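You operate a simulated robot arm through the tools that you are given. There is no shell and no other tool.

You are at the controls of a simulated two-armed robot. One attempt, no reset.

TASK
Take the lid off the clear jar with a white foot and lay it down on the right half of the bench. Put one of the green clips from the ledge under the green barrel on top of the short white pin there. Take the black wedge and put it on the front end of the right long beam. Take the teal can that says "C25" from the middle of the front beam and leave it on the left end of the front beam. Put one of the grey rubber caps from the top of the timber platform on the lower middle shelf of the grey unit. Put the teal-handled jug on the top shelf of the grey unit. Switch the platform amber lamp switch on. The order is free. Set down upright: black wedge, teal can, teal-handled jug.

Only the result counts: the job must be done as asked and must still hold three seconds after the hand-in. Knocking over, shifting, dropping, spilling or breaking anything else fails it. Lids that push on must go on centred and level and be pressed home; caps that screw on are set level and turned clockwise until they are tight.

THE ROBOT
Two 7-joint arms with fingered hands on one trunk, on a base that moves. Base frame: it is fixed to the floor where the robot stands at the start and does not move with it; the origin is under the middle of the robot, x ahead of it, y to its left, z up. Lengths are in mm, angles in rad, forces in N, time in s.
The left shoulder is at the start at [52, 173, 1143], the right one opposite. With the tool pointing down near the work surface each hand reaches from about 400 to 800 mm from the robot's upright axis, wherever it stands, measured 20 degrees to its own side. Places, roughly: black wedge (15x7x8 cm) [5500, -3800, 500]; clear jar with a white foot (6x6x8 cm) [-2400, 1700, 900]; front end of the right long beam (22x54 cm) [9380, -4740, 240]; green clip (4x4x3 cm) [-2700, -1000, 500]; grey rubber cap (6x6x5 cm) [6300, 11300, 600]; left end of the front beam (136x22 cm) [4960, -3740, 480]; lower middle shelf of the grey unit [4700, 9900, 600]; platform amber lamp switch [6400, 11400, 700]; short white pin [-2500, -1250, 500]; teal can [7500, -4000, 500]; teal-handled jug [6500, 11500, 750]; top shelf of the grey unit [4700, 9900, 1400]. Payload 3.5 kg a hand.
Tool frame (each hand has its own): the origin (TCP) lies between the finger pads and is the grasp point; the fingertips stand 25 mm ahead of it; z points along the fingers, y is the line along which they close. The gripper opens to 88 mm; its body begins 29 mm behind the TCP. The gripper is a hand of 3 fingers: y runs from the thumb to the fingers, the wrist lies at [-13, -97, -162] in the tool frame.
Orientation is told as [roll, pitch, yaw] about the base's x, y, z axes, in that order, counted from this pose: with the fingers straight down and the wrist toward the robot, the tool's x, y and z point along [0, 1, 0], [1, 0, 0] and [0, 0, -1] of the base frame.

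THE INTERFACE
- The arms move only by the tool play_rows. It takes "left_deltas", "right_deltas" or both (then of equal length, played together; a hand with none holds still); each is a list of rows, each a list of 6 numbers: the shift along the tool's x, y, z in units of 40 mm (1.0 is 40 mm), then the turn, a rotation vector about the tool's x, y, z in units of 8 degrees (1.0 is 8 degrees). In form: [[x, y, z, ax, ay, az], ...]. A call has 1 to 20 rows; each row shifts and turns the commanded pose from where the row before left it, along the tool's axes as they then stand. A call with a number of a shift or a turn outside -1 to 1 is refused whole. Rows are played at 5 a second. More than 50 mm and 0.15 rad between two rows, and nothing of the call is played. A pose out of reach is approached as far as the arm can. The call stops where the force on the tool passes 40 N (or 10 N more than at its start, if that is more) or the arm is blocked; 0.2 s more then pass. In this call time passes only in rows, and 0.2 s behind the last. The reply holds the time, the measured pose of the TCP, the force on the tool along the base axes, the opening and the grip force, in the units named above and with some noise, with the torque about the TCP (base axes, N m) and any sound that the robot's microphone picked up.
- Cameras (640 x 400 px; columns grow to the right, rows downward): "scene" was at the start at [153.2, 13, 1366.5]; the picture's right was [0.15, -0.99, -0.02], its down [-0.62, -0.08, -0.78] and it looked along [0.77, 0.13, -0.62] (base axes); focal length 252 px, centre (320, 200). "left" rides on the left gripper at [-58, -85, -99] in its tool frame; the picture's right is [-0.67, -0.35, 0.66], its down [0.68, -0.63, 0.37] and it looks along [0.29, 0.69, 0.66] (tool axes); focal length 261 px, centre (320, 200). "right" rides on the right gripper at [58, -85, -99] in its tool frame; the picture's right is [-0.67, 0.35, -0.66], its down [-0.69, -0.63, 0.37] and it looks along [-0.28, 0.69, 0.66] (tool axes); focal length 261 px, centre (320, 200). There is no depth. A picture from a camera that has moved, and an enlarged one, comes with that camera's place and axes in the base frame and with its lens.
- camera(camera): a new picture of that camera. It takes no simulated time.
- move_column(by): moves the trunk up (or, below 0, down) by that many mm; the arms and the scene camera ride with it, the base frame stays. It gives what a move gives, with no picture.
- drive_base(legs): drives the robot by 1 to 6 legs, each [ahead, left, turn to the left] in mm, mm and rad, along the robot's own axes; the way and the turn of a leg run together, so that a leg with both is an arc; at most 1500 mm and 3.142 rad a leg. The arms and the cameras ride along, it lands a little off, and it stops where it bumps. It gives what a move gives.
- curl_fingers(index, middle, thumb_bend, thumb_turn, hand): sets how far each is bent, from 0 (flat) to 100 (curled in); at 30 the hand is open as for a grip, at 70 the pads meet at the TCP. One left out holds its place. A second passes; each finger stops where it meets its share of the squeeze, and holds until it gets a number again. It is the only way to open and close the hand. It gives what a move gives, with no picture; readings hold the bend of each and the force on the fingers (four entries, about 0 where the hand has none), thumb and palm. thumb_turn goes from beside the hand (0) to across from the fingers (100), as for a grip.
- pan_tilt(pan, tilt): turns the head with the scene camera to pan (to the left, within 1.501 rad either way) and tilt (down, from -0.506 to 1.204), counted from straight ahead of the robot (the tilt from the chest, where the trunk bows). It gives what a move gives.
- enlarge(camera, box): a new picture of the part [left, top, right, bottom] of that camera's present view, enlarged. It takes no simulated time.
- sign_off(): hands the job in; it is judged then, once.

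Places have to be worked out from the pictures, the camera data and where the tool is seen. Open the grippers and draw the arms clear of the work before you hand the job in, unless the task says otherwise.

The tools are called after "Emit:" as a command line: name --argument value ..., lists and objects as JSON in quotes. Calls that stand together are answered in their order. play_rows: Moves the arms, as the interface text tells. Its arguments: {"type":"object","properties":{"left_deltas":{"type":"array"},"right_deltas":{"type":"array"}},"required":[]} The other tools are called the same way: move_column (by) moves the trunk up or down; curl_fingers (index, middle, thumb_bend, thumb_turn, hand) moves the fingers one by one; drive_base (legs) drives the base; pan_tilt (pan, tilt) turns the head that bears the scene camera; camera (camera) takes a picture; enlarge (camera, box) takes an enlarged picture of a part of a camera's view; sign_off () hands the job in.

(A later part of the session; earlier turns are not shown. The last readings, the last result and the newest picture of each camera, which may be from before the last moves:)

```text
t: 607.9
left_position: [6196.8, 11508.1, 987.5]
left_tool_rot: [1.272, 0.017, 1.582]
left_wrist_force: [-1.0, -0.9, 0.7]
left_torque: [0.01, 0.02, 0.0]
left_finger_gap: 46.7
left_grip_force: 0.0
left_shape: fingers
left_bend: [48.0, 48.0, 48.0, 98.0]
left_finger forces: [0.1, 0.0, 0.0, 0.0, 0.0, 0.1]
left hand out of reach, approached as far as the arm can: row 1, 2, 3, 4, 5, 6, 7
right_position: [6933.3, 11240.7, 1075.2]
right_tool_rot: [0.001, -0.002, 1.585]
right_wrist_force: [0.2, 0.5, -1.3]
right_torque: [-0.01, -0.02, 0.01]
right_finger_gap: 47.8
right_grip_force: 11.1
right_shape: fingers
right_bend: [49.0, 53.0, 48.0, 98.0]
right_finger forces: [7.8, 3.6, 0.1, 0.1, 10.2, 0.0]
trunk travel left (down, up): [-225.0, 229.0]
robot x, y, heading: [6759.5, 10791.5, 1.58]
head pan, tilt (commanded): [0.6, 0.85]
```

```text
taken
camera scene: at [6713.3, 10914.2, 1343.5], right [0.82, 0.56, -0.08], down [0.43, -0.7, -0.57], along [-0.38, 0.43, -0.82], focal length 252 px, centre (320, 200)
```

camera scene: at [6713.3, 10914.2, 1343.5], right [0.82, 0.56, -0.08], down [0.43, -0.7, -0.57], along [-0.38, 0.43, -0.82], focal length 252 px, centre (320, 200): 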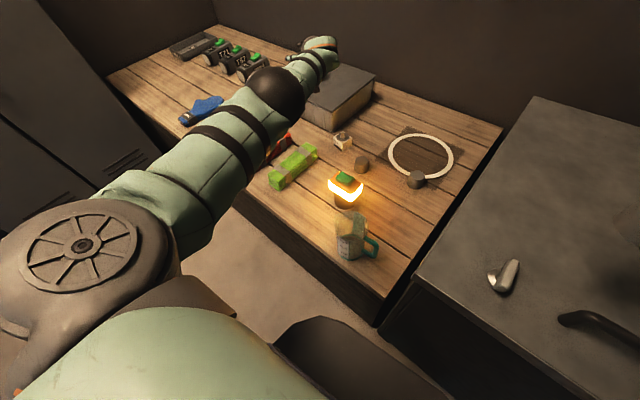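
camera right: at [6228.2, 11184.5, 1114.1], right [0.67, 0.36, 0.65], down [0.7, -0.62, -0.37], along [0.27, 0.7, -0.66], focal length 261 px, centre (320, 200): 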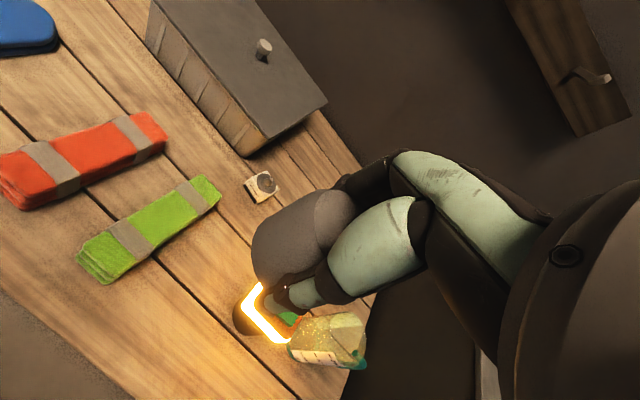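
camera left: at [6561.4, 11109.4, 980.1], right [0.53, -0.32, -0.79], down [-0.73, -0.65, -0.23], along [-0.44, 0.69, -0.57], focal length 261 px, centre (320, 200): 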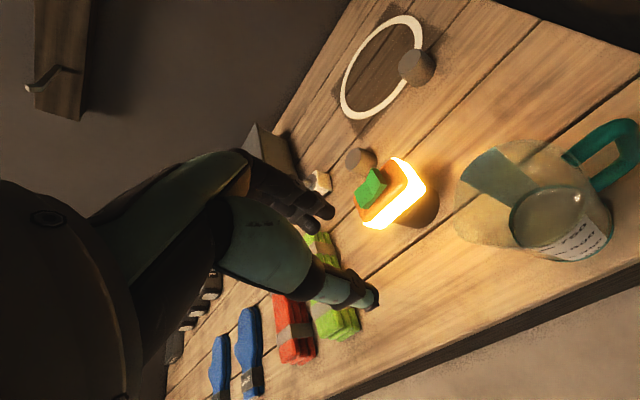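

Now I retract the hand toward me in this orientation and see which way the elbow bends.

Emit:
play_rows --left_deltas '[[0, -0.8, 0, 0, 0, 0], [0, -0.8, 0, 0, 0, 0], [0, -0.8, 0, 0, 0, 0], [0, -0.8, 0, 0, 0, 0], [0, -0.8, 0, 0, 0, 0]]'

Emit:
camera --camera "scene"

```text
t: 609.1
left_position: [6155.5, 11486.5, 961.8]
left_tool_rot: [1.271, 0.018, 1.581]
left_wrist_force: [-0.3, 0.2, 0.2]
left_torque: [0.01, 0.0, 0.01]
left_finger_gap: 46.4
left_grip_force: 0.1
left_shape: fingers
left_bend: [48.0, 48.0, 48.0, 98.0]
left_finger forces: [0.0, 0.1, 0.0, 0.0, 0.1, 0.1]
left hand out of reach, approached as far as the arm can: row 1, 2, 3, 4, 5
right_position: [6933.3, 11238.3, 1074.7]
right_tool_rot: [0.002, -0.002, 1.586]
right_wrist_force: [0.4, -0.3, -0.5]
right_torque: [-0.02, 0.01, -0.01]
right_finger_gap: 48.0
right_grip_force: 10.5
right_shape: fingers
right_bend: [49.0, 53.0, 48.0, 98.0]
right_finger forces: [7.7, 3.5, 0.1, 0.0, 10.1, 0.0]
trunk travel left (down, up): [-225.0, 229.0]
robot x, y, heading: [6759.1, 10792.9, 1.576]
head pan, tilt (commanded): [0.6, 0.85]
```

```text
taken
camera scene: at [6713.0, 10913.9, 1343.5], right [0.82, 0.56, -0.08], down [0.43, -0.7, -0.57], along [-0.38, 0.43, -0.82], focal length 252 px, centre (320, 200)
```

scene: 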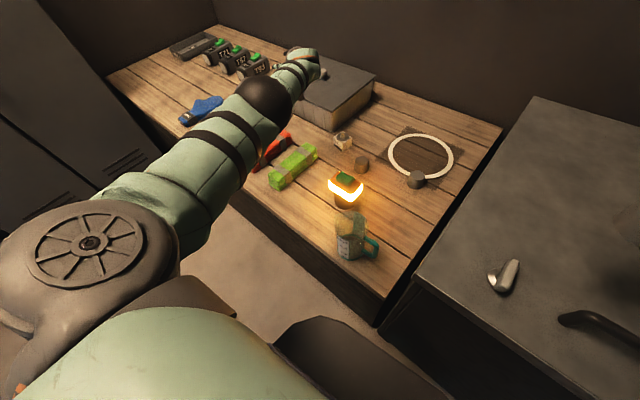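

The left arm is at its straight singularity. I turn its hand back upright and retract it gently; I'll use the right arm for the jug instead.

Emit:
play_rows --left_deltas '[[0, 0, 0, 0, -1, 0], [0, 0, 0, 0, -1, 0], [0, 0, 0, 0, -1, 0], [0, 0, 0, 0, -1, 0], [0, 0, 0, 0, -1, 0], [0, 0, 0, 0, -1, 0], [0, 0, 0, 0, -1, 0], [0, 0, 0, 0, -1, 0], [0, 0, 0, 0, -1, 0]]'

Emit:
play_rows --left_deltas '[[0.5, -0.7, -0.3, 0, 0, 0], [0.5, -0.7, -0.3, 0, 0, 0], [0.3, -0.8, -0.3, 0, 0, 0], [0, -0.9, -0.3, 0, 0, 0], [0, -0.9, 0, 0, 0, 0]]'

Emit:
camera --camera "scene"

```text
t: 611.1
left_position: [6157.1, 11409.3, 952.3]
left_tool_rot: [0.014, 0.015, 1.578]
left_wrist_force: [-0.3, -0.4, 1.2]
left_torque: [0.01, 0.03, -0.02]
left_finger_gap: 46.4
left_grip_force: 0.3
left_shape: fingers
left_bend: [48.0, 48.0, 48.0, 98.0]
left_finger forces: [0.1, 0.0, 0.0, 0.0, 0.0, 0.0]
left hand out of reach, approached as far as the arm can: row 3, 4, 5, 6, 7, 8, 9
right_position: [6933.0, 11240.0, 1073.5]
right_tool_rot: [0.001, -0.001, 1.586]
right_wrist_force: [0.4, 0.0, 0.0]
right_torque: [0.03, 0.05, 0.0]
right_finger_gap: 47.4
right_grip_force: 10.1
right_shape: fingers
right_bend: [49.0, 53.0, 48.0, 98.0]
right_finger forces: [7.7, 3.6, 0.1, 0.0, 10.2, 0.1]
trunk travel left (down, up): [-225.0, 229.0]
robot x, y, heading: [6755.2, 10790.4, 1.577]
head pan, tilt (commanded): [0.6, 0.85]
```

```text
t: 612.3
left_position: [6049.5, 11293.7, 1003.1]
left_tool_rot: [0.012, 0.017, 1.58]
left_wrist_force: [1.0, -0.4, 0.9]
left_torque: [-0.01, 0.03, -0.04]
left_finger_gap: 46.3
left_grip_force: 0.0
left_shape: fingers
left_bend: [48.0, 48.0, 48.0, 98.0]
left_finger forces: [0.0, 0.0, 0.0, 0.0, 0.0, 0.1]
left hand out of reach, approached as far as the arm can: row 1, 2, 3, 4, 5
right_position: [6933.5, 11238.7, 1076.2]
right_tool_rot: [0.001, -0.003, 1.585]
right_wrist_force: [-0.4, 0.6, -1.2]
right_torque: [0.0, 0.0, -0.01]
right_finger_gap: 47.9
right_grip_force: 11.2
right_shape: fingers
right_bend: [49.0, 53.0, 48.0, 98.0]
right_finger forces: [7.6, 3.5, 0.0, 0.0, 10.2, 0.0]
trunk travel left (down, up): [-225.0, 229.0]
robot x, y, heading: [6758.0, 10788.1, 1.577]
head pan, tilt (commanded): [0.6, 0.85]
```

```text
taken
camera scene: at [6712.7, 10913.3, 1343.5], right [0.82, 0.56, -0.08], down [0.43, -0.7, -0.57], along [-0.38, 0.43, -0.82], focal length 252 px, centre (320, 200)
```

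scene: 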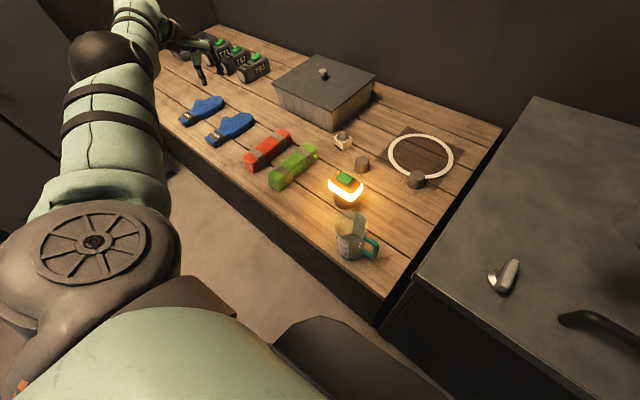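

The elbow now lies on the outer side. I retract the hand toward its home pose and check that it bends outward.

Emit:
play_rows --left_deltas '[[-0.6, -0.4, -0.3, 0, 0, 0], [-0.8, -0.4, -0.3, 0, 0, 0], [-0.8, -0.4, -0.3, 0, 0, 0], [-0.8, -0.2, -0.3, 0, 0, 0], [-0.8, 0, 0, 0, 0, 0], [-0.8, 0, 0, 0, 0, 0]]'

Emit:
camera --camera "scene"

```text
t: 613.7
left_position: [6099.7, 11347.7, 1063.0]
left_tool_rot: [0.013, 0.021, 1.578]
left_wrist_force: [-0.2, 1.4, -0.5]
left_torque: [0.05, 0.0, -0.02]
left_finger_gap: 46.3
left_grip_force: 0.0
left_shape: fingers
left_bend: [48.0, 48.0, 48.0, 98.0]
left_finger forces: [0.0, 0.0, 0.0, 0.0, 0.0, 0.0]
left hand out of reach, approached as far as the arm can: row 1, 2, 3, 4, 5, 6
right_position: [6933.8, 11240.4, 1075.0]
right_tool_rot: [0.002, 0.0, 1.585]
right_wrist_force: [-0.8, -0.2, -0.9]
right_torque: [-0.01, -0.01, -0.03]
right_finger_gap: 47.6
right_grip_force: 10.6
right_shape: fingers
right_bend: [49.0, 53.0, 48.0, 98.0]
right_finger forces: [7.7, 3.6, 0.1, 0.0, 10.3, 0.1]
trunk travel left (down, up): [-225.0, 229.0]
robot x, y, heading: [6758.9, 10791.5, 1.578]
head pan, tilt (commanded): [0.6, 0.85]
```

```text
taken
camera scene: at [6713.7, 10914.4, 1343.5], right [0.82, 0.57, -0.08], down [0.43, -0.7, -0.57], along [-0.38, 0.43, -0.82], focal length 252 px, centre (320, 200)
```

scene: 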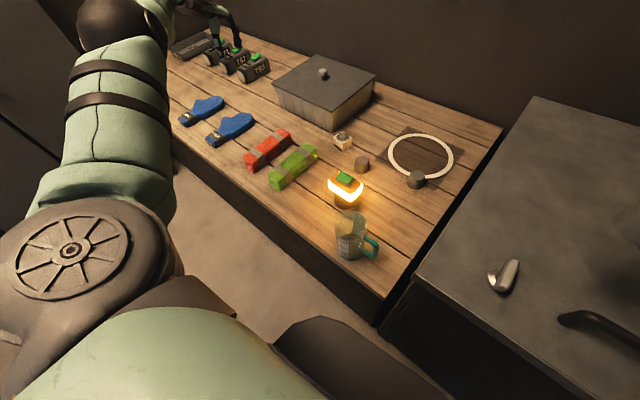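

The arm sits exactly straight. I command a longer pull toward the shoulder so that the elbow is forced to bend.

Emit:
play_rows --left_deltas '[[-0.66, -0.69, 0, 0, 0, 0], [-0.66, -0.69, 0, 0, 0, 0], [-0.66, -0.69, 0, 0, 0, 0], [-0.66, -0.69, 0, 0, 0, 0], [-0.66, -0.69, 0, 0, 0, 0], [-0.66, -0.69, 0, 0, 0, 0], [-0.66, -0.69, 0, 0, 0, 0], [-0.66, -0.69, 0, 0, 0, 0], [-0.66, -0.69, 0, 0, 0, 0]]'

Emit:
camera --camera "scene"

```text
t: 615.7
left_position: [6086.8, 11324.6, 1101.4]
left_tool_rot: [0.011, 0.018, 1.581]
left_wrist_force: [0.5, 0.6, 0.3]
left_torque: [0.0, 0.01, -0.01]
left_finger_gap: 46.5
left_grip_force: 0.1
left_shape: fingers
left_bend: [48.0, 48.0, 48.0, 98.0]
left_finger forces: [0.0, 0.0, 0.0, 0.0, 0.0, 0.0]
left hand out of reach, approached as far as the arm can: row 1, 2, 3, 4, 5, 6, 7, 8, 9
right_position: [6934.2, 11240.4, 1074.6]
right_tool_rot: [0.003, 0.0, 1.583]
right_wrist_force: [0.1, -0.7, -0.9]
right_torque: [0.03, -0.02, 0.02]
right_finger_gap: 47.7
right_grip_force: 11.0
right_shape: fingers
right_bend: [49.0, 53.0, 48.0, 98.0]
right_finger forces: [7.7, 3.4, 0.0, 0.1, 10.3, 0.0]
trunk travel left (down, up): [-225.0, 229.0]
robot x, y, heading: [6759.2, 10790.0, 1.577]
head pan, tilt (commanded): [0.6, 0.85]
```

```text
taken
camera scene: at [6713.2, 10913.7, 1343.5], right [0.82, 0.56, -0.08], down [0.43, -0.7, -0.57], along [-0.38, 0.43, -0.82], focal length 252 px, centre (320, 200)
```

scene: 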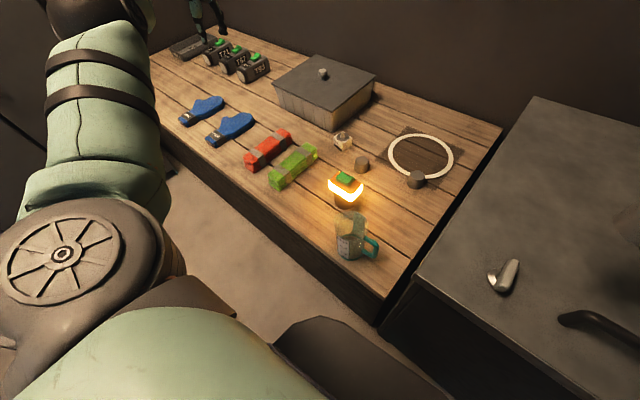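

I swing the left hand back east along its reach, to where it could bend before.

Emit:
play_rows --left_deltas '[[-0.9, 0.3, 0.2, 0, 0, 0], [-0.9, 0.3, 0.2, 0, 0, 0], [-0.9, 0.3, 0, 0, 0, 0], [-0.9, 0.2, 0, 0, 0, 0], [-0.9, 0.1, 0, 0, 0, 0], [-0.9, 0, 0, 0, 0, 0], [-0.9, -0.1, 0, 0, 0, 0], [-0.9, -0.3, 0, 0, 0, 0], [-0.9, -0.4, 0, 0, 0, 0]]'

Emit:
camera --camera "scene"

```text
t: 617.7
left_position: [6318.7, 11491.9, 1110.5]
left_tool_rot: [0.014, 0.017, 1.581]
left_wrist_force: [0.3, 1.1, -0.3]
left_torque: [-0.01, 0.06, 0.0]
left_finger_gap: 46.1
left_grip_force: 0.1
left_shape: fingers
left_bend: [48.0, 48.0, 48.0, 98.0]
left_finger forces: [0.0, 0.1, 0.1, 0.0, 0.0, 0.0]
left hand out of reach, approached as far as the arm can: row 1, 2, 3, 4, 5, 6, 7, 8, 9
right_position: [6934.1, 11239.2, 1074.5]
right_tool_rot: [0.003, -0.001, 1.583]
right_wrist_force: [-0.3, 0.3, -0.8]
right_torque: [0.02, 0.01, -0.02]
right_finger_gap: 47.9
right_grip_force: 11.3
right_shape: fingers
right_bend: [49.0, 53.0, 48.0, 98.0]
right_finger forces: [7.6, 3.6, 0.0, 0.0, 10.2, 0.0]
trunk travel left (down, up): [-225.0, 229.0]
robot x, y, heading: [6760.2, 10790.1, 1.576]
head pan, tilt (commanded): [0.6, 0.85]
```

```text
taken
camera scene: at [6714.3, 10914.2, 1343.5], right [0.82, 0.57, -0.08], down [0.43, -0.7, -0.57], along [-0.38, 0.43, -0.82], focal length 252 px, centre (320, 200)
```

scene: 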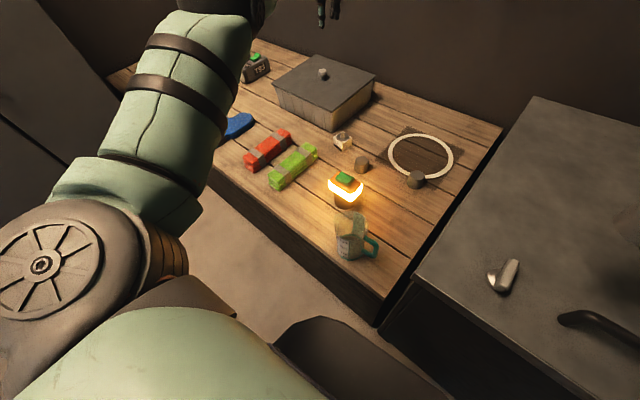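

The elbow is now high on the outer side. I pull the hand back toward me.

Emit:
play_rows --left_deltas '[[0, -0.9, 0.2, 0, 0, 0], [0, -0.9, 0.2, 0, 0, 0], [0, -0.9, 0.2, 0, 0, 0], [0, -0.9, 0.2, 0, 0, 0], [0, -0.9, 0, 0, 0, 0], [0, -0.9, 0, 0, 0, 0]]'

Emit:
camera --camera "scene"

```text
t: 619.1
left_position: [6228.7, 11444.5, 1119.4]
left_tool_rot: [0.011, 0.019, 1.579]
left_wrist_force: [0.1, 0.0, 0.6]
left_torque: [0.0, -0.01, -0.02]
left_finger_gap: 46.4
left_grip_force: 0.0
left_shape: fingers
left_bend: [48.0, 48.0, 48.0, 98.0]
left_finger forces: [0.1, 0.0, 0.0, 0.1, 0.0, 0.0]
left hand out of reach, approached as far as the arm can: row 1, 2, 3, 4, 5, 6
right_position: [6932.6, 11239.1, 1075.4]
right_tool_rot: [0.003, -0.003, 1.585]
right_wrist_force: [0.2, -0.9, -0.1]
right_torque: [0.0, 0.01, 0.0]
right_finger_gap: 47.7
right_grip_force: 10.8
right_shape: fingers
right_bend: [49.0, 53.0, 48.0, 98.0]
right_finger forces: [7.6, 3.4, 0.0, 0.0, 10.2, 0.0]
trunk travel left (down, up): [-225.0, 229.0]
robot x, y, heading: [6759.2, 10792.8, 1.579]
head pan, tilt (commanded): [0.6, 0.85]
```

```text
taken
camera scene: at [6712.8, 10913.4, 1343.6], right [0.82, 0.56, -0.08], down [0.43, -0.7, -0.57], along [-0.38, 0.43, -0.82], focal length 252 px, centre (320, 200)
```

scene: 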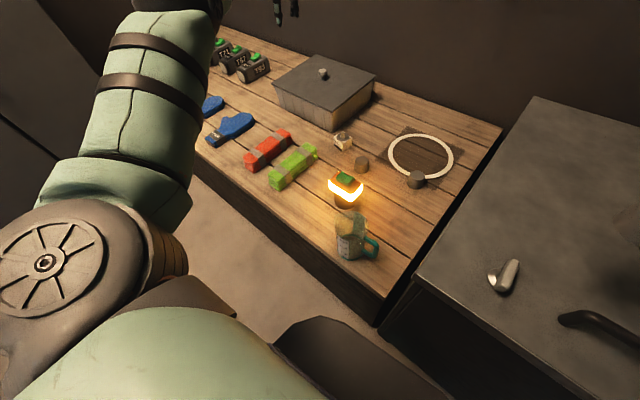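

Still sliding along its reach. Lowering the trunk brings the shoulder forward relative to the hand, which may make the elbow bend; I try that.

Emit:
move_column --by -120

Emit:
camera --camera "scene"

```text
t: 620.6
left_position: [6228.0, 11481.7, 874.3]
left_tool_rot: [0.015, 0.193, 1.58]
left_wrist_force: [0.4, 0.1, 0.1]
left_torque: [0.0, -0.01, -0.03]
left_finger_gap: 46.6
left_grip_force: 0.0
left_shape: fingers
left_bend: [48.0, 48.0, 48.0, 98.0]
left_finger forces: [0.0, 0.0, 0.0, 0.0, 0.0, 0.1]
right_position: [6933.5, 11238.0, 956.3]
right_tool_rot: [0.001, -0.004, 1.584]
right_wrist_force: [0.9, 0.0, 0.3]
right_torque: [-0.01, -0.04, 0.02]
right_finger_gap: 47.7
right_grip_force: 10.8
right_shape: fingers
right_bend: [49.0, 53.0, 48.0, 98.0]
right_finger forces: [7.6, 3.5, 0.1, 0.0, 10.1, 0.0]
trunk travel left (down, up): [-105.0, 349.0]
robot x, y, heading: [6761.6, 10792.7, 1.574]
head pan, tilt (commanded): [0.6, 0.85]
```

```text
taken
camera scene: at [6712.8, 10999.2, 1187.6], right [0.82, 0.54, -0.18], down [0.43, -0.79, -0.43], along [-0.37, 0.28, -0.88], focal length 252 px, centre (320, 200)
```

scene: 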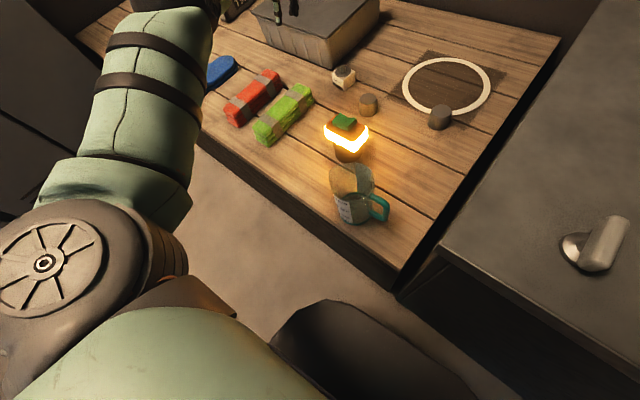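

That only lowered the straight arm; I restore the trunk. Moving the hand eastward did begin to flex the elbow outward, so I go on in that direction.

Emit:
move_column --by 120

Emit:
play_rows --left_deltas '[[-0.9, 0.2, 0, 0, 0, 0], [-0.9, 0.2, 0, 0, 0, 0], [-0.9, 0.1, 0, 0, 0, 0], [-0.9, 0, 0, 0, 0, 0], [-0.9, 0, 0, 0, 0, 0], [-0.9, -0.1, 0, 0, 0, 0], [-0.9, -0.1, 0, 0, 0, 0], [-0.9, -0.2, 0, 0, 0, 0], [-0.9, -0.2, 0, 0, 0, 0], [-0.9, -0.3, 0, 0, 0, 0], [-0.9, -0.3, 0, 0, 0, 0], [-0.9, -0.3, 0, 0, 0, 0]]'

Emit:
camera --camera "scene"

```text
t: 622.1
left_position: [6229.0, 11446.1, 1112.2]
left_tool_rot: [0.014, 0.028, 1.58]
left_wrist_force: [0.0, 0.8, 0.0]
left_torque: [0.02, -0.02, 0.02]
left_finger_gap: 46.4
left_grip_force: 0.0
left_shape: fingers
left_bend: [48.0, 48.0, 48.0, 98.0]
left_finger forces: [0.0, 0.1, 0.0, 0.0, 0.0, 0.0]
right_position: [6933.0, 11239.5, 1073.8]
right_tool_rot: [0.001, 0.001, 1.586]
right_wrist_force: [0.7, 0.7, -1.4]
right_torque: [0.02, -0.01, -0.03]
right_finger_gap: 47.5
right_grip_force: 10.7
right_shape: fingers
right_bend: [49.0, 53.0, 48.0, 98.0]
right_finger forces: [7.6, 3.6, 0.0, 0.0, 10.0, 0.0]
trunk travel left (down, up): [-225.0, 229.0]
robot x, y, heading: [6756.9, 10792.8, 1.576]
head pan, tilt (commanded): [0.6, 0.85]
```

```text
t: 624.7
left_position: [6640.8, 11519.0, 1132.9]
left_tool_rot: [0.015, 0.029, 1.582]
left_wrist_force: [0.5, 0.3, -0.5]
left_torque: [0.02, 0.02, 0.0]
left_finger_gap: 46.4
left_grip_force: 0.0
left_shape: fingers
left_bend: [48.0, 48.0, 48.0, 98.0]
left_finger forces: [0.1, 0.1, 0.0, 0.0, 0.1, 0.0]
left hand out of reach, approached as far as the arm can: row 1, 2, 3, 4, 5, 6, 7, 8, 9, 10, 11, 12
right_position: [6935.1, 11238.7, 1073.3]
right_tool_rot: [0.002, -0.002, 1.585]
right_wrist_force: [0.5, -0.5, -1.2]
right_torque: [-0.01, 0.0, 0.04]
right_finger_gap: 47.5
right_grip_force: 10.5
right_shape: fingers
right_bend: [49.0, 53.0, 48.0, 98.0]
right_finger forces: [7.4, 3.6, 0.1, 0.1, 10.0, 0.0]
trunk travel left (down, up): [-225.0, 229.0]
robot x, y, heading: [6758.4, 10791.3, 1.578]
head pan, tilt (commanded): [0.6, 0.85]
```

```text
taken
camera scene: at [6714.6, 10913.7, 1343.6], right [0.82, 0.57, -0.08], down [0.43, -0.7, -0.57], along [-0.38, 0.43, -0.82], focal length 252 px, centre (320, 200)
```

scene: 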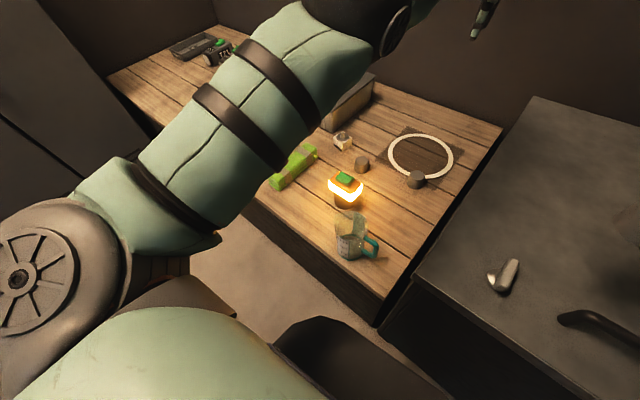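

The elbow is now bent upward. I pull the hand back toward me.

Emit:
play_rows --left_deltas '[[0.1, -0.9, 0, 0, 0, 0], [0.1, -0.9, 0, 0, 0, 0], [0.1, -0.9, 0, 0, 0, 0], [0.1, -0.9, 0, 0, 0, 0], [0.2, -0.9, 0, 0, 0, 0], [0.2, -0.9, 0, 0, 0, 0]]'

Emit:
camera --camera "scene"

```text
t: 626.1
left_position: [6652.4, 11499.5, 1191.6]
left_tool_rot: [0.014, 0.029, 1.581]
left_wrist_force: [-0.6, -0.2, -0.7]
left_torque: [-0.01, 0.01, 0.01]
left_finger_gap: 46.0
left_grip_force: 0.0
left_shape: fingers
left_bend: [48.0, 48.0, 48.0, 98.0]
left_finger forces: [0.0, 0.0, 0.1, 0.0, 0.0, 0.0]
left hand out of reach, approached as far as the arm can: row 1, 2, 3, 4, 5, 6
right_position: [6934.5, 11239.4, 1075.6]
right_tool_rot: [0.002, -0.002, 1.585]
right_wrist_force: [0.0, 0.8, -0.9]
right_torque: [0.0, 0.02, 0.0]
right_finger_gap: 47.6
right_grip_force: 10.9
right_shape: fingers
right_bend: [49.0, 53.0, 48.0, 98.0]
right_finger forces: [7.6, 3.5, 0.0, 0.0, 10.1, 0.0]
trunk travel left (down, up): [-225.0, 229.0]
robot x, y, heading: [6763.2, 10791.8, 1.577]
head pan, tilt (commanded): [0.6, 0.85]
```

```text
taken
camera scene: at [6713.4, 10913.8, 1343.5], right [0.82, 0.56, -0.08], down [0.43, -0.7, -0.57], along [-0.38, 0.43, -0.82], focal length 252 px, centre (320, 200)
```

scene: 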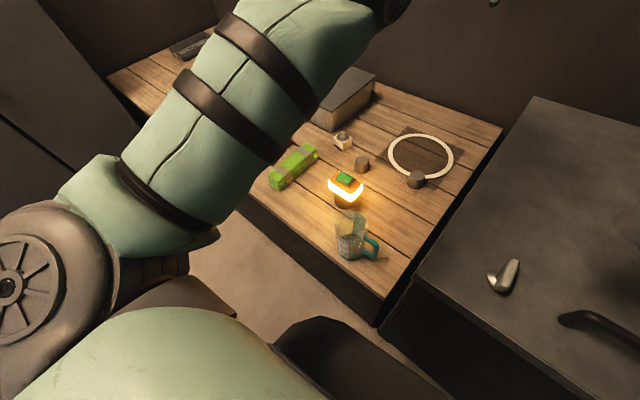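

The limit seems to be in the wrist rather than the elbow. I try relaxing the hand's yaw first one way.

Emit:
play_rows --left_deltas '[[0, 0, 0, 0, 0, 1], [0, 0, 0, 0, 0, 1], [0, 0, 0, 0, 0, 1], [0, 0, 0, 0, 0, 1]]'

Emit:
play_rows --left_deltas '[[0, -0.7, 0, 0, 0, 0], [0, -0.7, 0, 0, 0, 0]]'

```text
t: 627.1
left_position: [6640.5, 11491.5, 1187.5]
left_tool_rot: [0.0, 0.029, 1.019]
left_wrist_force: [-0.9, -0.6, 0.1]
left_torque: [-0.02, 0.05, 0.01]
left_finger_gap: 46.4
left_grip_force: 0.0
left_shape: fingers
left_bend: [48.0, 48.0, 48.0, 98.0]
left_finger forces: [0.2, 0.0, 0.1, 0.0, 0.0, 0.1]
left hand out of reach, approached as far as the arm can: row 3, 4
right_position: [6933.1, 11239.4, 1074.4]
right_tool_rot: [0.003, -0.002, 1.585]
right_wrist_force: [0.3, 0.3, -0.7]
right_torque: [-0.03, -0.02, 0.0]
right_finger_gap: 47.5
right_grip_force: 10.6
right_shape: fingers
right_bend: [49.0, 53.0, 48.0, 98.0]
right_finger forces: [7.6, 3.5, 0.1, 0.0, 10.1, 0.1]
trunk travel left (down, up): [-225.0, 229.0]
robot x, y, heading: [6756.2, 10787.6, 1.579]
head pan, tilt (commanded): [0.6, 0.85]
```

```text
t: 627.7
left_position: [6610.8, 11442.1, 1189.2]
left_tool_rot: [-0.001, 0.03, 1.024]
left_wrist_force: [0.1, -0.4, 0.2]
left_torque: [0.02, 0.01, -0.02]
left_finger_gap: 46.3
left_grip_force: 0.0
left_shape: fingers
left_bend: [48.0, 48.0, 48.0, 98.0]
left_finger forces: [0.0, 0.1, 0.1, 0.0, 0.1, 0.0]
right_position: [6933.0, 11238.9, 1075.8]
right_tool_rot: [0.001, -0.003, 1.583]
right_wrist_force: [-0.2, 0.6, -0.4]
right_torque: [-0.01, 0.02, -0.01]
right_finger_gap: 47.8
right_grip_force: 10.2
right_shape: fingers
right_bend: [49.0, 53.0, 48.0, 98.0]
right_finger forces: [7.5, 3.5, 0.0, 0.0, 10.0, 0.0]
trunk travel left (down, up): [-225.0, 229.0]
robot x, y, heading: [6757.6, 10789.1, 1.584]
head pan, tilt (commanded): [0.6, 0.85]
```

With that yaw the hand follows again. I keep pulling it back toward the home pose.

Emit:
play_rows --left_deltas '[[-0.1, -0.73, 0, 0, 0, 0], [-0.1, -0.73, 0, 0, 0, 0], [-0.1, -0.73, 0, 0, 0, 0], [-0.1, -0.73, 0, 0, 0, 0], [-0.1, -0.73, 0, 0, 0, 0]]'

Emit:
camera --camera "scene"

```text
t: 628.9
left_position: [6507.8, 11315.3, 1098.3]
left_tool_rot: [-0.091, 0.21, 1.117]
left_wrist_force: [-0.2, -0.1, 0.0]
left_torque: [0.0, -0.01, -0.03]
left_finger_gap: 46.2
left_grip_force: 0.1
left_shape: fingers
left_bend: [48.0, 48.0, 48.0, 98.0]
left_finger forces: [0.0, 0.0, 0.0, 0.0, 0.1, 0.0]
right_position: [6931.7, 11239.6, 1074.0]
right_tool_rot: [0.002, 0.0, 1.586]
right_wrist_force: [0.5, 0.2, -0.4]
right_torque: [0.01, 0.01, 0.01]
right_finger_gap: 47.5
right_grip_force: 10.2
right_shape: fingers
right_bend: [49.0, 53.0, 48.0, 98.0]
right_finger forces: [7.5, 3.5, 0.1, 0.1, 10.0, 0.0]
trunk travel left (down, up): [-225.0, 229.0]
robot x, y, heading: [6758.3, 10791.0, 1.581]
head pan, tilt (commanded): [0.6, 0.85]
stopped in row 5 (left hand): the arm was blocked; the commanded pose is now the measured one
```

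```text
taken
camera scene: at [6712.4, 10914.7, 1343.4], right [0.82, 0.57, -0.08], down [0.43, -0.7, -0.57], along [-0.38, 0.43, -0.82], focal length 252 px, centre (320, 200)
```

scene: 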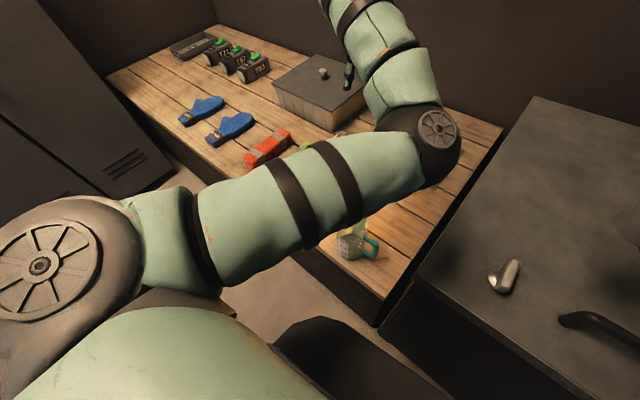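

The elbow came back inside. It flipped when I raised the hand close in; I'll retrace that motion in reverse, but at a free spot: I shift the robot 230 mm west first.

Emit:
drive_base --legs '[[0, 235, 0]]'

Emit:
play_rows --left_deltas '[[0, -0.3, 0, -0.7, 0.3, -0.8], [0, -0.3, 0.3, -0.7, 0.3, -0.8], [0, -0.3, 0.5, 0, 0, -0.8], [0, -0.3, 0.6, 0, 0, -0.8]]'

Emit:
camera --camera "scene"

```text
t: 630.6
left_position: [6276.3, 11315.8, 1099.4]
left_tool_rot: [-0.089, 0.207, 1.106]
left_wrist_force: [0.3, 0.2, 0.3]
left_torque: [0.01, 0.02, 0.0]
left_finger_gap: 46.2
left_grip_force: 0.1
left_shape: fingers
left_bend: [48.0, 48.0, 48.0, 98.0]
left_finger forces: [0.1, 0.0, 0.1, 0.1, 0.0, 0.1]
right_position: [6701.2, 11237.9, 1075.3]
right_tool_rot: [0.002, -0.002, 1.578]
right_wrist_force: [0.5, 0.2, -0.1]
right_torque: [-0.01, -0.02, 0.0]
right_finger_gap: 47.4
right_grip_force: 10.6
right_shape: fingers
right_bend: [49.0, 53.0, 48.0, 98.0]
right_finger forces: [7.5, 3.5, 0.0, 0.0, 10.0, 0.0]
trunk travel left (down, up): [-225.0, 229.0]
robot x, y, heading: [6523.5, 10790.0, 1.569]
head pan, tilt (commanded): [0.6, 0.85]
```

```text
refused: row 1 steps farther than a row can; nothing moved
```

```text
taken
camera scene: at [6479.1, 10913.5, 1343.5], right [0.83, 0.56, -0.08], down [0.42, -0.71, -0.57], along [-0.37, 0.43, -0.82], focal length 252 px, centre (320, 200)
```

scene: 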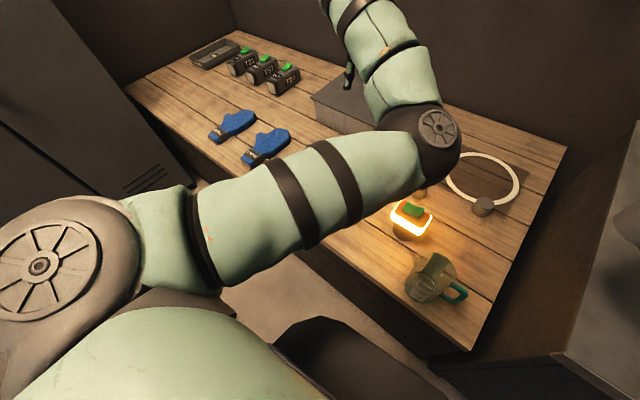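

I respect the turn limit per row, straighten the hand gradually and lower it over the free platform area at about (6340, 11215).

Emit:
play_rows --left_deltas '[[0, 0, 0.2, -0.37, 0.16, -0.83], [0, 0, 0.3, -0.37, 0.16, -0.83], [0, 0, 0.4, -0.37, 0.16, -0.83], [0, 0, 0.5, -0.37, 0.16, -0.83], [-0.3, -0.5, 0.6, 0, 0, 0], [-0.4, -0.5, 0.6, 0, 0, 0], [-0.4, -0.5, 0.6, 0, 0, 0], [-0.4, -0.5, 0.6, 0, 0, 0], [-0.3, -0.4, 0.6, 0, 0, 0]]'

Emit:
camera --camera "scene"

```text
t: 632.4
left_position: [6277.2, 11240.8, 965.7]
left_tool_rot: [0.185, -0.045, 1.637]
left_wrist_force: [-0.4, -0.2, 0.0]
left_torque: [0.0, -0.04, -0.02]
left_finger_gap: 46.3
left_grip_force: 0.0
left_shape: fingers
left_bend: [48.0, 48.0, 48.0, 98.0]
left_finger forces: [0.0, 0.0, 0.0, 0.1, 0.0, 0.1]
right_position: [6700.4, 11236.2, 1075.5]
right_tool_rot: [0.002, -0.001, 1.579]
right_wrist_force: [-0.2, -0.3, -0.9]
right_torque: [-0.01, -0.01, 0.03]
right_finger_gap: 47.6
right_grip_force: 11.0
right_shape: fingers
right_bend: [49.0, 53.0, 48.0, 98.0]
right_finger forces: [7.5, 3.5, 0.0, 0.0, 9.9, 0.0]
trunk travel left (down, up): [-225.0, 229.0]
robot x, y, heading: [6521.2, 10791.1, 1.57]
head pan, tilt (commanded): [0.6, 0.85]
stopped in row 9 (left hand): the arm was blocked; the commanded pose is now the measured one
```

```text
taken
camera scene: at [6478.1, 10912.8, 1343.6], right [0.83, 0.56, -0.08], down [0.42, -0.71, -0.57], along [-0.37, 0.43, -0.82], focal length 252 px, centre (320, 200)
```

scene: 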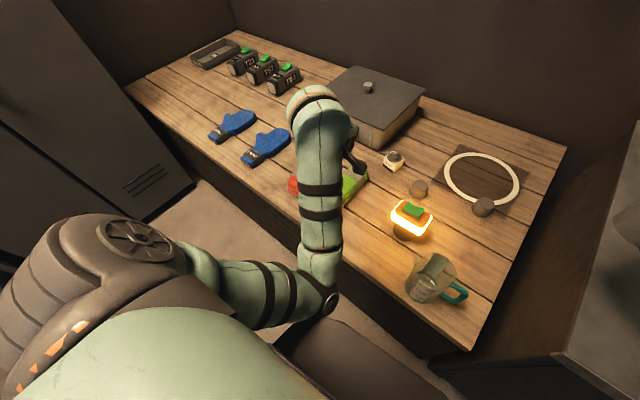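

The elbow is now low in front. I lower the hand further and watch it swing out.

Emit:
play_rows --left_deltas '[[-0.2, -0.1, 0.7, 0.1, -0.3, 0.1], [-0.2, -0.1, 0.7, 0.1, -0.3, 0.1], [-0.2, -0.1, 0.7, 0.1, -0.3, 0.1], [-0.2, 0, 0.7, 0, -0.4, 0.1], [-0.2, 0, 0.7, 0, 0, 0.1], [0, 0, 0.7, 0, 0, 0], [0, 0, 0.7, 0, 0, 0]]'

Emit:
camera --camera "scene"

```text
t: 633.3
left_position: [6235.9, 11244.6, 898.8]
left_tool_rot: [0.212, -0.052, 1.634]
left_wrist_force: [0.2, 0.3, 0.6]
left_torque: [-0.03, -0.01, 0.03]
left_finger_gap: 46.2
left_grip_force: 0.0
left_shape: fingers
left_bend: [48.0, 48.0, 48.0, 98.0]
left_finger forces: [0.0, 0.0, 0.0, 0.1, 0.0, 0.0]
right_position: [6699.2, 11237.6, 1073.6]
right_tool_rot: [0.001, -0.002, 1.579]
right_wrist_force: [-1.3, 0.2, -0.8]
right_torque: [0.03, -0.04, 0.02]
right_finger_gap: 47.4
right_grip_force: 10.2
right_shape: fingers
right_bend: [49.0, 53.0, 48.0, 98.0]
right_finger forces: [7.5, 3.5, 0.0, 0.1, 10.0, 0.0]
trunk travel left (down, up): [-225.0, 229.0]
robot x, y, heading: [6522.1, 10791.2, 1.572]
head pan, tilt (commanded): [0.6, 0.85]
stopped in row 4 (left hand): the arm was blocked; the commanded pose is now the measured one
```

```text
taken
camera scene: at [6478.4, 10913.4, 1343.5], right [0.83, 0.56, -0.08], down [0.42, -0.71, -0.57], along [-0.37, 0.43, -0.82], focal length 252 px, centre (320, 200)
```

scene: 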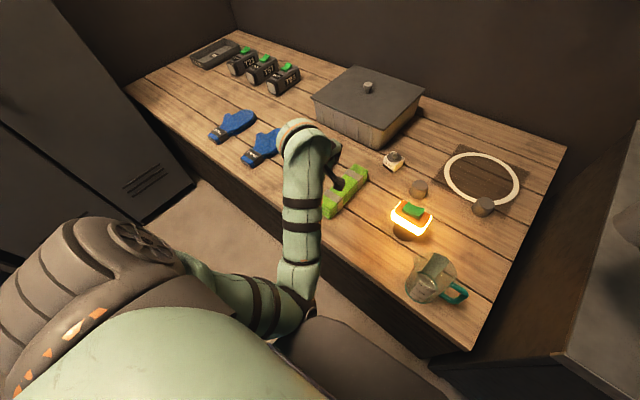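

The elbow is against my waist. I move the hand out to the left and forward at this height so the elbow hangs below and outside.

Emit:
play_rows --left_deltas '[[0.5, 0.7, 0, 0, -0.3, 0], [0.6, 0.7, 0, 0, -0.3, 0], [0.8, 0.5, 0, 0, -0.3, 0.1], [0.9, 0.2, 0, 0, -0.3, 0.1], [0.9, 0, 0, 0, -0.3, 0.1], [0.9, 0, 0, 0, 0, 0]]'

Emit:
camera --camera "scene"

```text
t: 634.7
left_position: [6047.1, 11320.6, 919.7]
left_tool_rot: [0.003, -0.047, 1.589]
left_wrist_force: [-0.6, -0.1, 0.4]
left_torque: [0.01, -0.04, -0.03]
left_finger_gap: 46.2
left_grip_force: 0.1
left_shape: fingers
left_bend: [48.0, 48.0, 48.0, 98.0]
left_finger forces: [0.0, 0.0, 0.1, 0.0, 0.0, 0.0]
right_position: [6700.1, 11236.7, 1075.2]
right_tool_rot: [0.0, -0.003, 1.578]
right_wrist_force: [-0.4, 0.7, -0.4]
right_torque: [0.02, -0.01, -0.02]
right_finger_gap: 47.7
right_grip_force: 10.8
right_shape: fingers
right_bend: [49.0, 53.0, 48.0, 98.0]
right_finger forces: [7.5, 3.5, 0.0, 0.0, 10.0, 0.0]
trunk travel left (down, up): [-225.0, 229.0]
robot x, y, heading: [6521.6, 10785.2, 1.57]
head pan, tilt (commanded): [0.6, 0.85]
```

```text
taken
camera scene: at [6477.3, 10913.3, 1343.5], right [0.83, 0.56, -0.08], down [0.42, -0.71, -0.57], along [-0.37, 0.43, -0.82], focal length 252 px, centre (320, 200)
```

scene: 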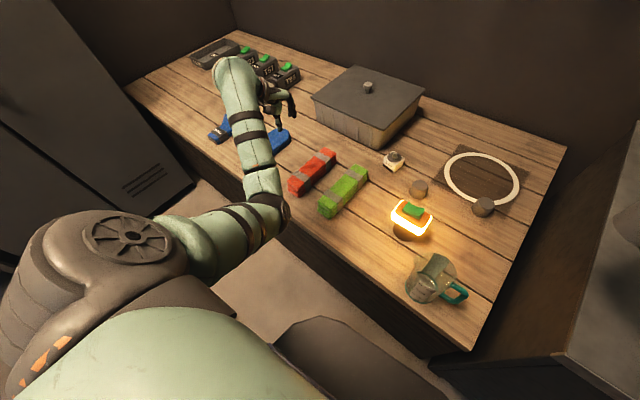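

The left hand is free to move again, elbow low; I'll leave that arm out of the work and use the right arm for cap and jug. I bring the left hand in a bit, then back away and turn to face the grey unit.

Emit:
play_rows --left_deltas '[[-0.3, -0.3, -0.6, 0.1, 0, 0], [-0.3, -0.3, -0.6, 0.1, 0, 0], [-0.3, -0.3, -0.6, 0.1, 0, 0]]'

Emit:
drive_base --legs '[[-1000, 0, 0], [0, 250, 0], [0, 0, 1.57]]'

Emit:
pan_tilt --pan 0 --tilt 0.3

Emit:
camera --camera "scene"

```text
t: 635.5
left_position: [6086.4, 11281.5, 992.8]
left_tool_rot: [0.006, -0.006, 1.592]
left_wrist_force: [0.8, 0.0, -0.4]
left_torque: [0.0, 0.01, 0.01]
left_finger_gap: 46.3
left_grip_force: 0.1
left_shape: fingers
left_bend: [48.0, 48.0, 48.0, 98.0]
left_finger forces: [0.0, 0.0, 0.0, 0.0, 0.0, 0.0]
right_position: [6701.5, 11237.6, 1073.5]
right_tool_rot: [0.003, -0.001, 1.576]
right_wrist_force: [-0.1, 0.2, -0.3]
right_torque: [-0.01, 0.03, -0.01]
right_finger_gap: 47.5
right_grip_force: 10.4
right_shape: fingers
right_bend: [49.0, 53.0, 48.0, 98.0]
right_finger forces: [7.5, 3.6, 0.0, 0.0, 9.8, 0.0]
trunk travel left (down, up): [-225.0, 229.0]
robot x, y, heading: [6524.2, 10791.0, 1.573]
head pan, tilt (commanded): [0.6, 0.85]
```

```text
t: 645.9
left_position: [5777.2, 9349.2, 992.1]
left_tool_rot: [0.002, -0.004, -3.137]
left_wrist_force: [0.0, 0.7, -0.3]
left_torque: [0.0, 0.0, -0.02]
left_finger_gap: 46.2
left_grip_force: 0.0
left_shape: fingers
left_bend: [48.0, 48.0, 48.0, 98.0]
left_finger forces: [0.0, 0.0, 0.0, 0.0, 0.0, 0.0]
right_position: [5832.0, 9964.3, 1074.8]
right_tool_rot: [0.002, -0.002, 3.133]
right_wrist_force: [-0.2, -0.6, -0.1]
right_torque: [-0.03, -0.01, 0.0]
right_finger_gap: 47.3
right_grip_force: 9.9
right_shape: fingers
right_bend: [49.0, 53.0, 48.0, 98.0]
right_finger forces: [7.0, 3.3, 0.1, 0.0, 9.3, 0.0]
trunk travel left (down, up): [-225.0, 229.0]
robot x, y, heading: [6278.8, 9779.7, 3.125]
head pan, tilt (commanded): [0.6, 0.85]
```

```text
t: 646.9
left_position: [5777.7, 9349.5, 991.4]
left_tool_rot: [0.004, -0.005, -3.138]
left_wrist_force: [0.2, 1.0, -0.3]
left_torque: [0.0, 0.0, -0.02]
left_finger_gap: 46.4
left_grip_force: 0.1
left_shape: fingers
left_bend: [48.0, 48.0, 48.0, 98.0]
left_finger forces: [0.1, 0.1, 0.1, 0.1, 0.1, 0.1]
right_position: [5831.5, 9964.3, 1075.5]
right_tool_rot: [0.002, -0.002, 3.133]
right_wrist_force: [0.6, -0.2, -0.1]
right_torque: [-0.02, 0.0, 0.0]
right_finger_gap: 47.2
right_grip_force: 10.1
right_shape: fingers
right_bend: [49.0, 53.0, 48.0, 98.0]
right_finger forces: [7.1, 3.4, 0.0, 0.0, 9.3, 0.1]
trunk travel left (down, up): [-225.0, 229.0]
robot x, y, heading: [6274.4, 9778.9, 3.122]
head pan, tilt (commanded): [0.0, 0.3]
```

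```text
taken
camera scene: at [6116.1, 9781.1, 1387.3], right [0.02, 1.0, 0.0], down [0.43, -0.01, -0.9], along [-0.9, 0.01, -0.43], focal length 252 px, centre (320, 200)
```

scene: 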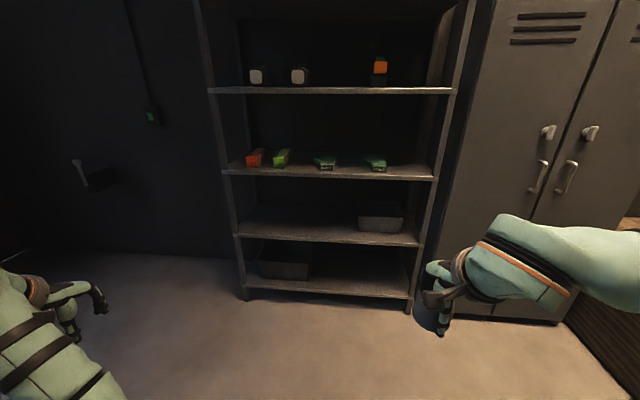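

The unit's front is now in view: shelf A (torches, lamp) at z about 1340, B about 940, C (with a tray on its right) about 570, D at the bottom. C is the lower middle shelf; its middle is free. I drive closer.

Emit:
drive_base --legs '[[770, 200, -0.09]]'

Emit:
pan_tilt --pan -0.1 --tilt 0.6

Emit:
camera --camera "scene"

Emit:
camera --camera "right"

```text
t: 651.1
left_position: [4970.2, 9248.2, 992.3]
left_tool_rot: [0.002, -0.005, 3.057]
left_wrist_force: [0.9, 0.5, 0.4]
left_torque: [-0.02, 0.02, 0.02]
left_finger_gap: 46.3
left_grip_force: 0.0
left_shape: fingers
left_bend: [48.0, 48.0, 48.0, 98.0]
left_finger forces: [0.0, 0.0, 0.0, 0.0, 0.0, 0.1]
right_position: [5081.1, 9855.9, 1074.5]
right_tool_rot: [0.002, -0.002, 3.041]
right_wrist_force: [-0.4, 0.3, -0.3]
right_torque: [0.0, 0.01, 0.0]
right_finger_gap: 47.4
right_grip_force: 9.8
right_shape: fingers
right_bend: [49.0, 53.0, 48.0, 98.0]
right_finger forces: [7.1, 3.4, 0.0, 0.0, 9.3, 0.0]
trunk travel left (down, up): [-225.0, 229.0]
robot x, y, heading: [5507.2, 9630.6, 3.034]
head pan, tilt (commanded): [0.0, 0.3]
```

```text
t: 651.9
left_position: [4970.7, 9248.3, 991.8]
left_tool_rot: [0.003, -0.005, 3.057]
left_wrist_force: [-0.2, 0.2, 0.0]
left_torque: [0.01, -0.03, -0.02]
left_finger_gap: 46.3
left_grip_force: 0.2
left_shape: fingers
left_bend: [48.0, 48.0, 48.0, 98.0]
left_finger forces: [0.0, 0.0, 0.0, 0.0, 0.1, 0.0]
right_position: [5080.6, 9855.4, 1074.8]
right_tool_rot: [0.002, -0.003, 3.042]
right_wrist_force: [0.3, 0.1, -0.1]
right_torque: [0.02, -0.02, 0.03]
right_finger_gap: 47.2
right_grip_force: 10.0
right_shape: fingers
right_bend: [49.0, 53.0, 48.0, 98.0]
right_finger forces: [7.1, 3.3, 0.0, 0.0, 9.3, 0.1]
trunk travel left (down, up): [-225.0, 229.0]
robot x, y, heading: [5506.7, 9632.9, 3.032]
head pan, tilt (commanded): [-0.099, 0.6]
```

```text
taken
camera scene: at [5356.8, 9654.5, 1361.0], right [0.2, 0.98, 0.01], down [0.66, -0.13, -0.74], along [-0.72, 0.16, -0.67], focal length 252 px, centre (320, 200)
```

scene: 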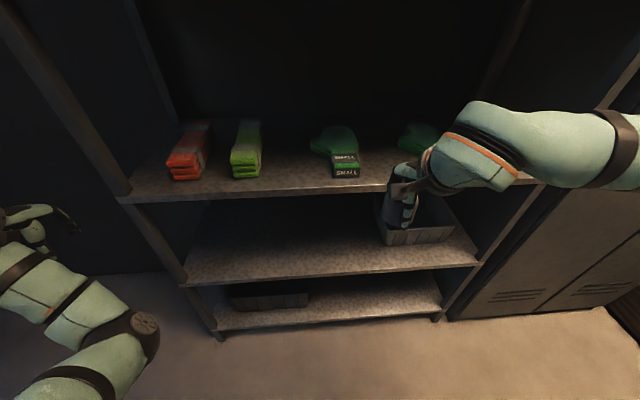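

```text
taken
camera right: at [5158.5, 9789.1, 1175.0], right [-0.28, 0.7, 0.65], down [0.69, 0.62, -0.37], along [-0.66, 0.35, -0.66], focal length 261 px, centre (320, 200)
```

right: 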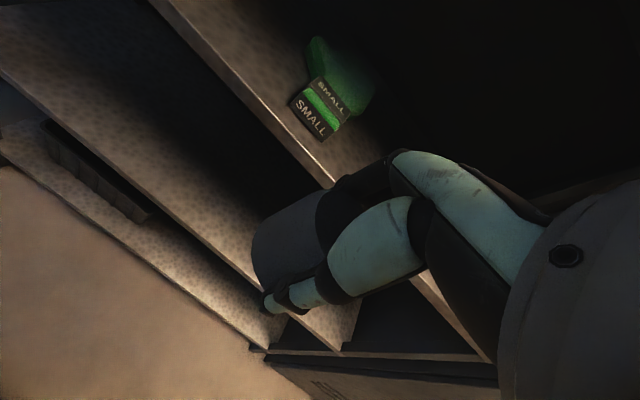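

I draw the left hand back a little, move the robot 80 mm closer, lower the trunk, and bring the right hand down in front of the gap above shelf C.

Emit:
play_rows --left_deltas '[[0, -0.7, 0, 0, 0, 0], [0, -0.7, 0, 0, 0, 0], [0, -0.7, 0, 0, 0, 0]]' --right_deltas '[[0, -0.5, 0, 0, 0, 0], [0, -0.5, 0, 0, 0, 0], [0, -0.5, 0, 0, 0, 0]]'

Emit:
drive_base --legs '[[80, 0, 0]]'

Emit:
move_column --by -140

Emit:
camera --camera "scene"

```text
t: 652.7
left_position: [5053.5, 9241.7, 991.6]
left_tool_rot: [0.001, -0.002, 3.054]
left_wrist_force: [-1.0, -0.8, 0.0]
left_torque: [0.0, -0.02, -0.01]
left_finger_gap: 46.1
left_grip_force: 0.0
left_shape: fingers
left_bend: [48.0, 48.0, 48.0, 98.0]
left_finger forces: [0.0, 0.0, 0.0, 0.0, 0.0, 0.0]
right_position: [5133.0, 9847.2, 1075.1]
right_tool_rot: [-0.018, -0.009, 3.058]
right_wrist_force: [-0.4, -0.3, -1.2]
right_torque: [0.02, 0.01, -0.02]
right_finger_gap: 47.2
right_grip_force: 9.8
right_shape: fingers
right_bend: [49.0, 53.0, 48.0, 98.0]
right_finger forces: [7.0, 3.2, 0.1, 0.0, 9.3, 0.0]
right hand out of reach, approached as far as the arm can: row 3
trunk travel left (down, up): [-225.0, 229.0]
robot x, y, heading: [5505.9, 9632.1, 3.039]
head pan, tilt (commanded): [-0.099, 0.6]
```

```text
t: 653.8
left_position: [4976.1, 9249.9, 992.9]
left_tool_rot: [0.005, -0.004, 3.058]
left_wrist_force: [-0.4, -0.9, 0.3]
left_torque: [0.02, -0.02, -0.02]
left_finger_gap: 46.3
left_grip_force: 0.1
left_shape: fingers
left_bend: [48.0, 48.0, 48.0, 98.0]
left_finger forces: [0.1, 0.1, 0.1, 0.0, 0.0, 0.0]
right_position: [5053.8, 9854.3, 1074.5]
right_tool_rot: [-0.02, -0.008, 3.061]
right_wrist_force: [0.1, -0.2, -0.6]
right_torque: [-0.02, 0.0, -0.03]
right_finger_gap: 47.0
right_grip_force: 10.1
right_shape: fingers
right_bend: [49.0, 53.0, 48.0, 98.0]
right_finger forces: [7.0, 3.3, 0.0, 0.0, 9.3, 0.1]
trunk travel left (down, up): [-225.0, 229.0]
robot x, y, heading: [5430.8, 9639.8, 3.029]
head pan, tilt (commanded): [-0.099, 0.6]
```

```text
t: 655.5
left_position: [4976.2, 9248.5, 853.0]
left_tool_rot: [0.004, -0.007, 3.056]
left_wrist_force: [0.0, 0.5, 0.9]
left_torque: [-0.05, 0.05, -0.01]
left_finger_gap: 46.1
left_grip_force: 0.1
left_shape: fingers
left_bend: [48.0, 48.0, 48.0, 98.0]
left_finger forces: [0.1, 0.0, 0.0, 0.1, 0.0, 0.1]
right_position: [5021.3, 9857.6, 850.0]
right_tool_rot: [-0.011, 0.184, 3.06]
right_wrist_force: [0.8, -1.0, -0.7]
right_torque: [-0.01, 0.0, -0.01]
right_finger_gap: 47.0
right_grip_force: 9.9
right_shape: fingers
right_bend: [50.0, 53.0, 48.0, 98.0]
right_finger forces: [6.8, 3.2, 0.0, 0.0, 9.0, 0.0]
trunk travel left (down, up): [-85.0, 369.0]
robot x, y, heading: [5428.7, 9638.2, 3.039]
head pan, tilt (commanded): [-0.099, 0.6]
```

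```text
taken
camera scene: at [5173.5, 9674.2, 1169.4], right [0.2, 0.98, 0.03], down [0.8, -0.14, -0.58], along [-0.56, 0.14, -0.82], focal length 252 px, centre (320, 200)
```

scene: 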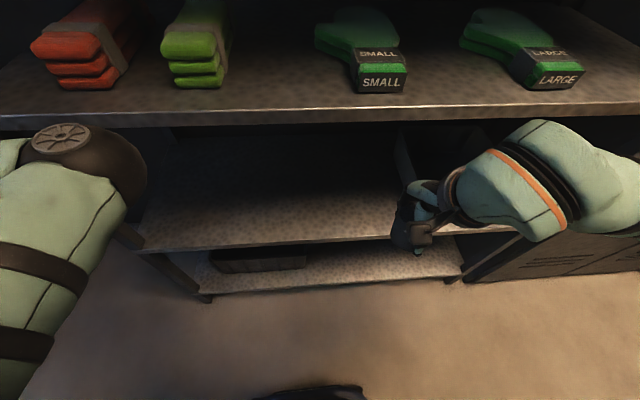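

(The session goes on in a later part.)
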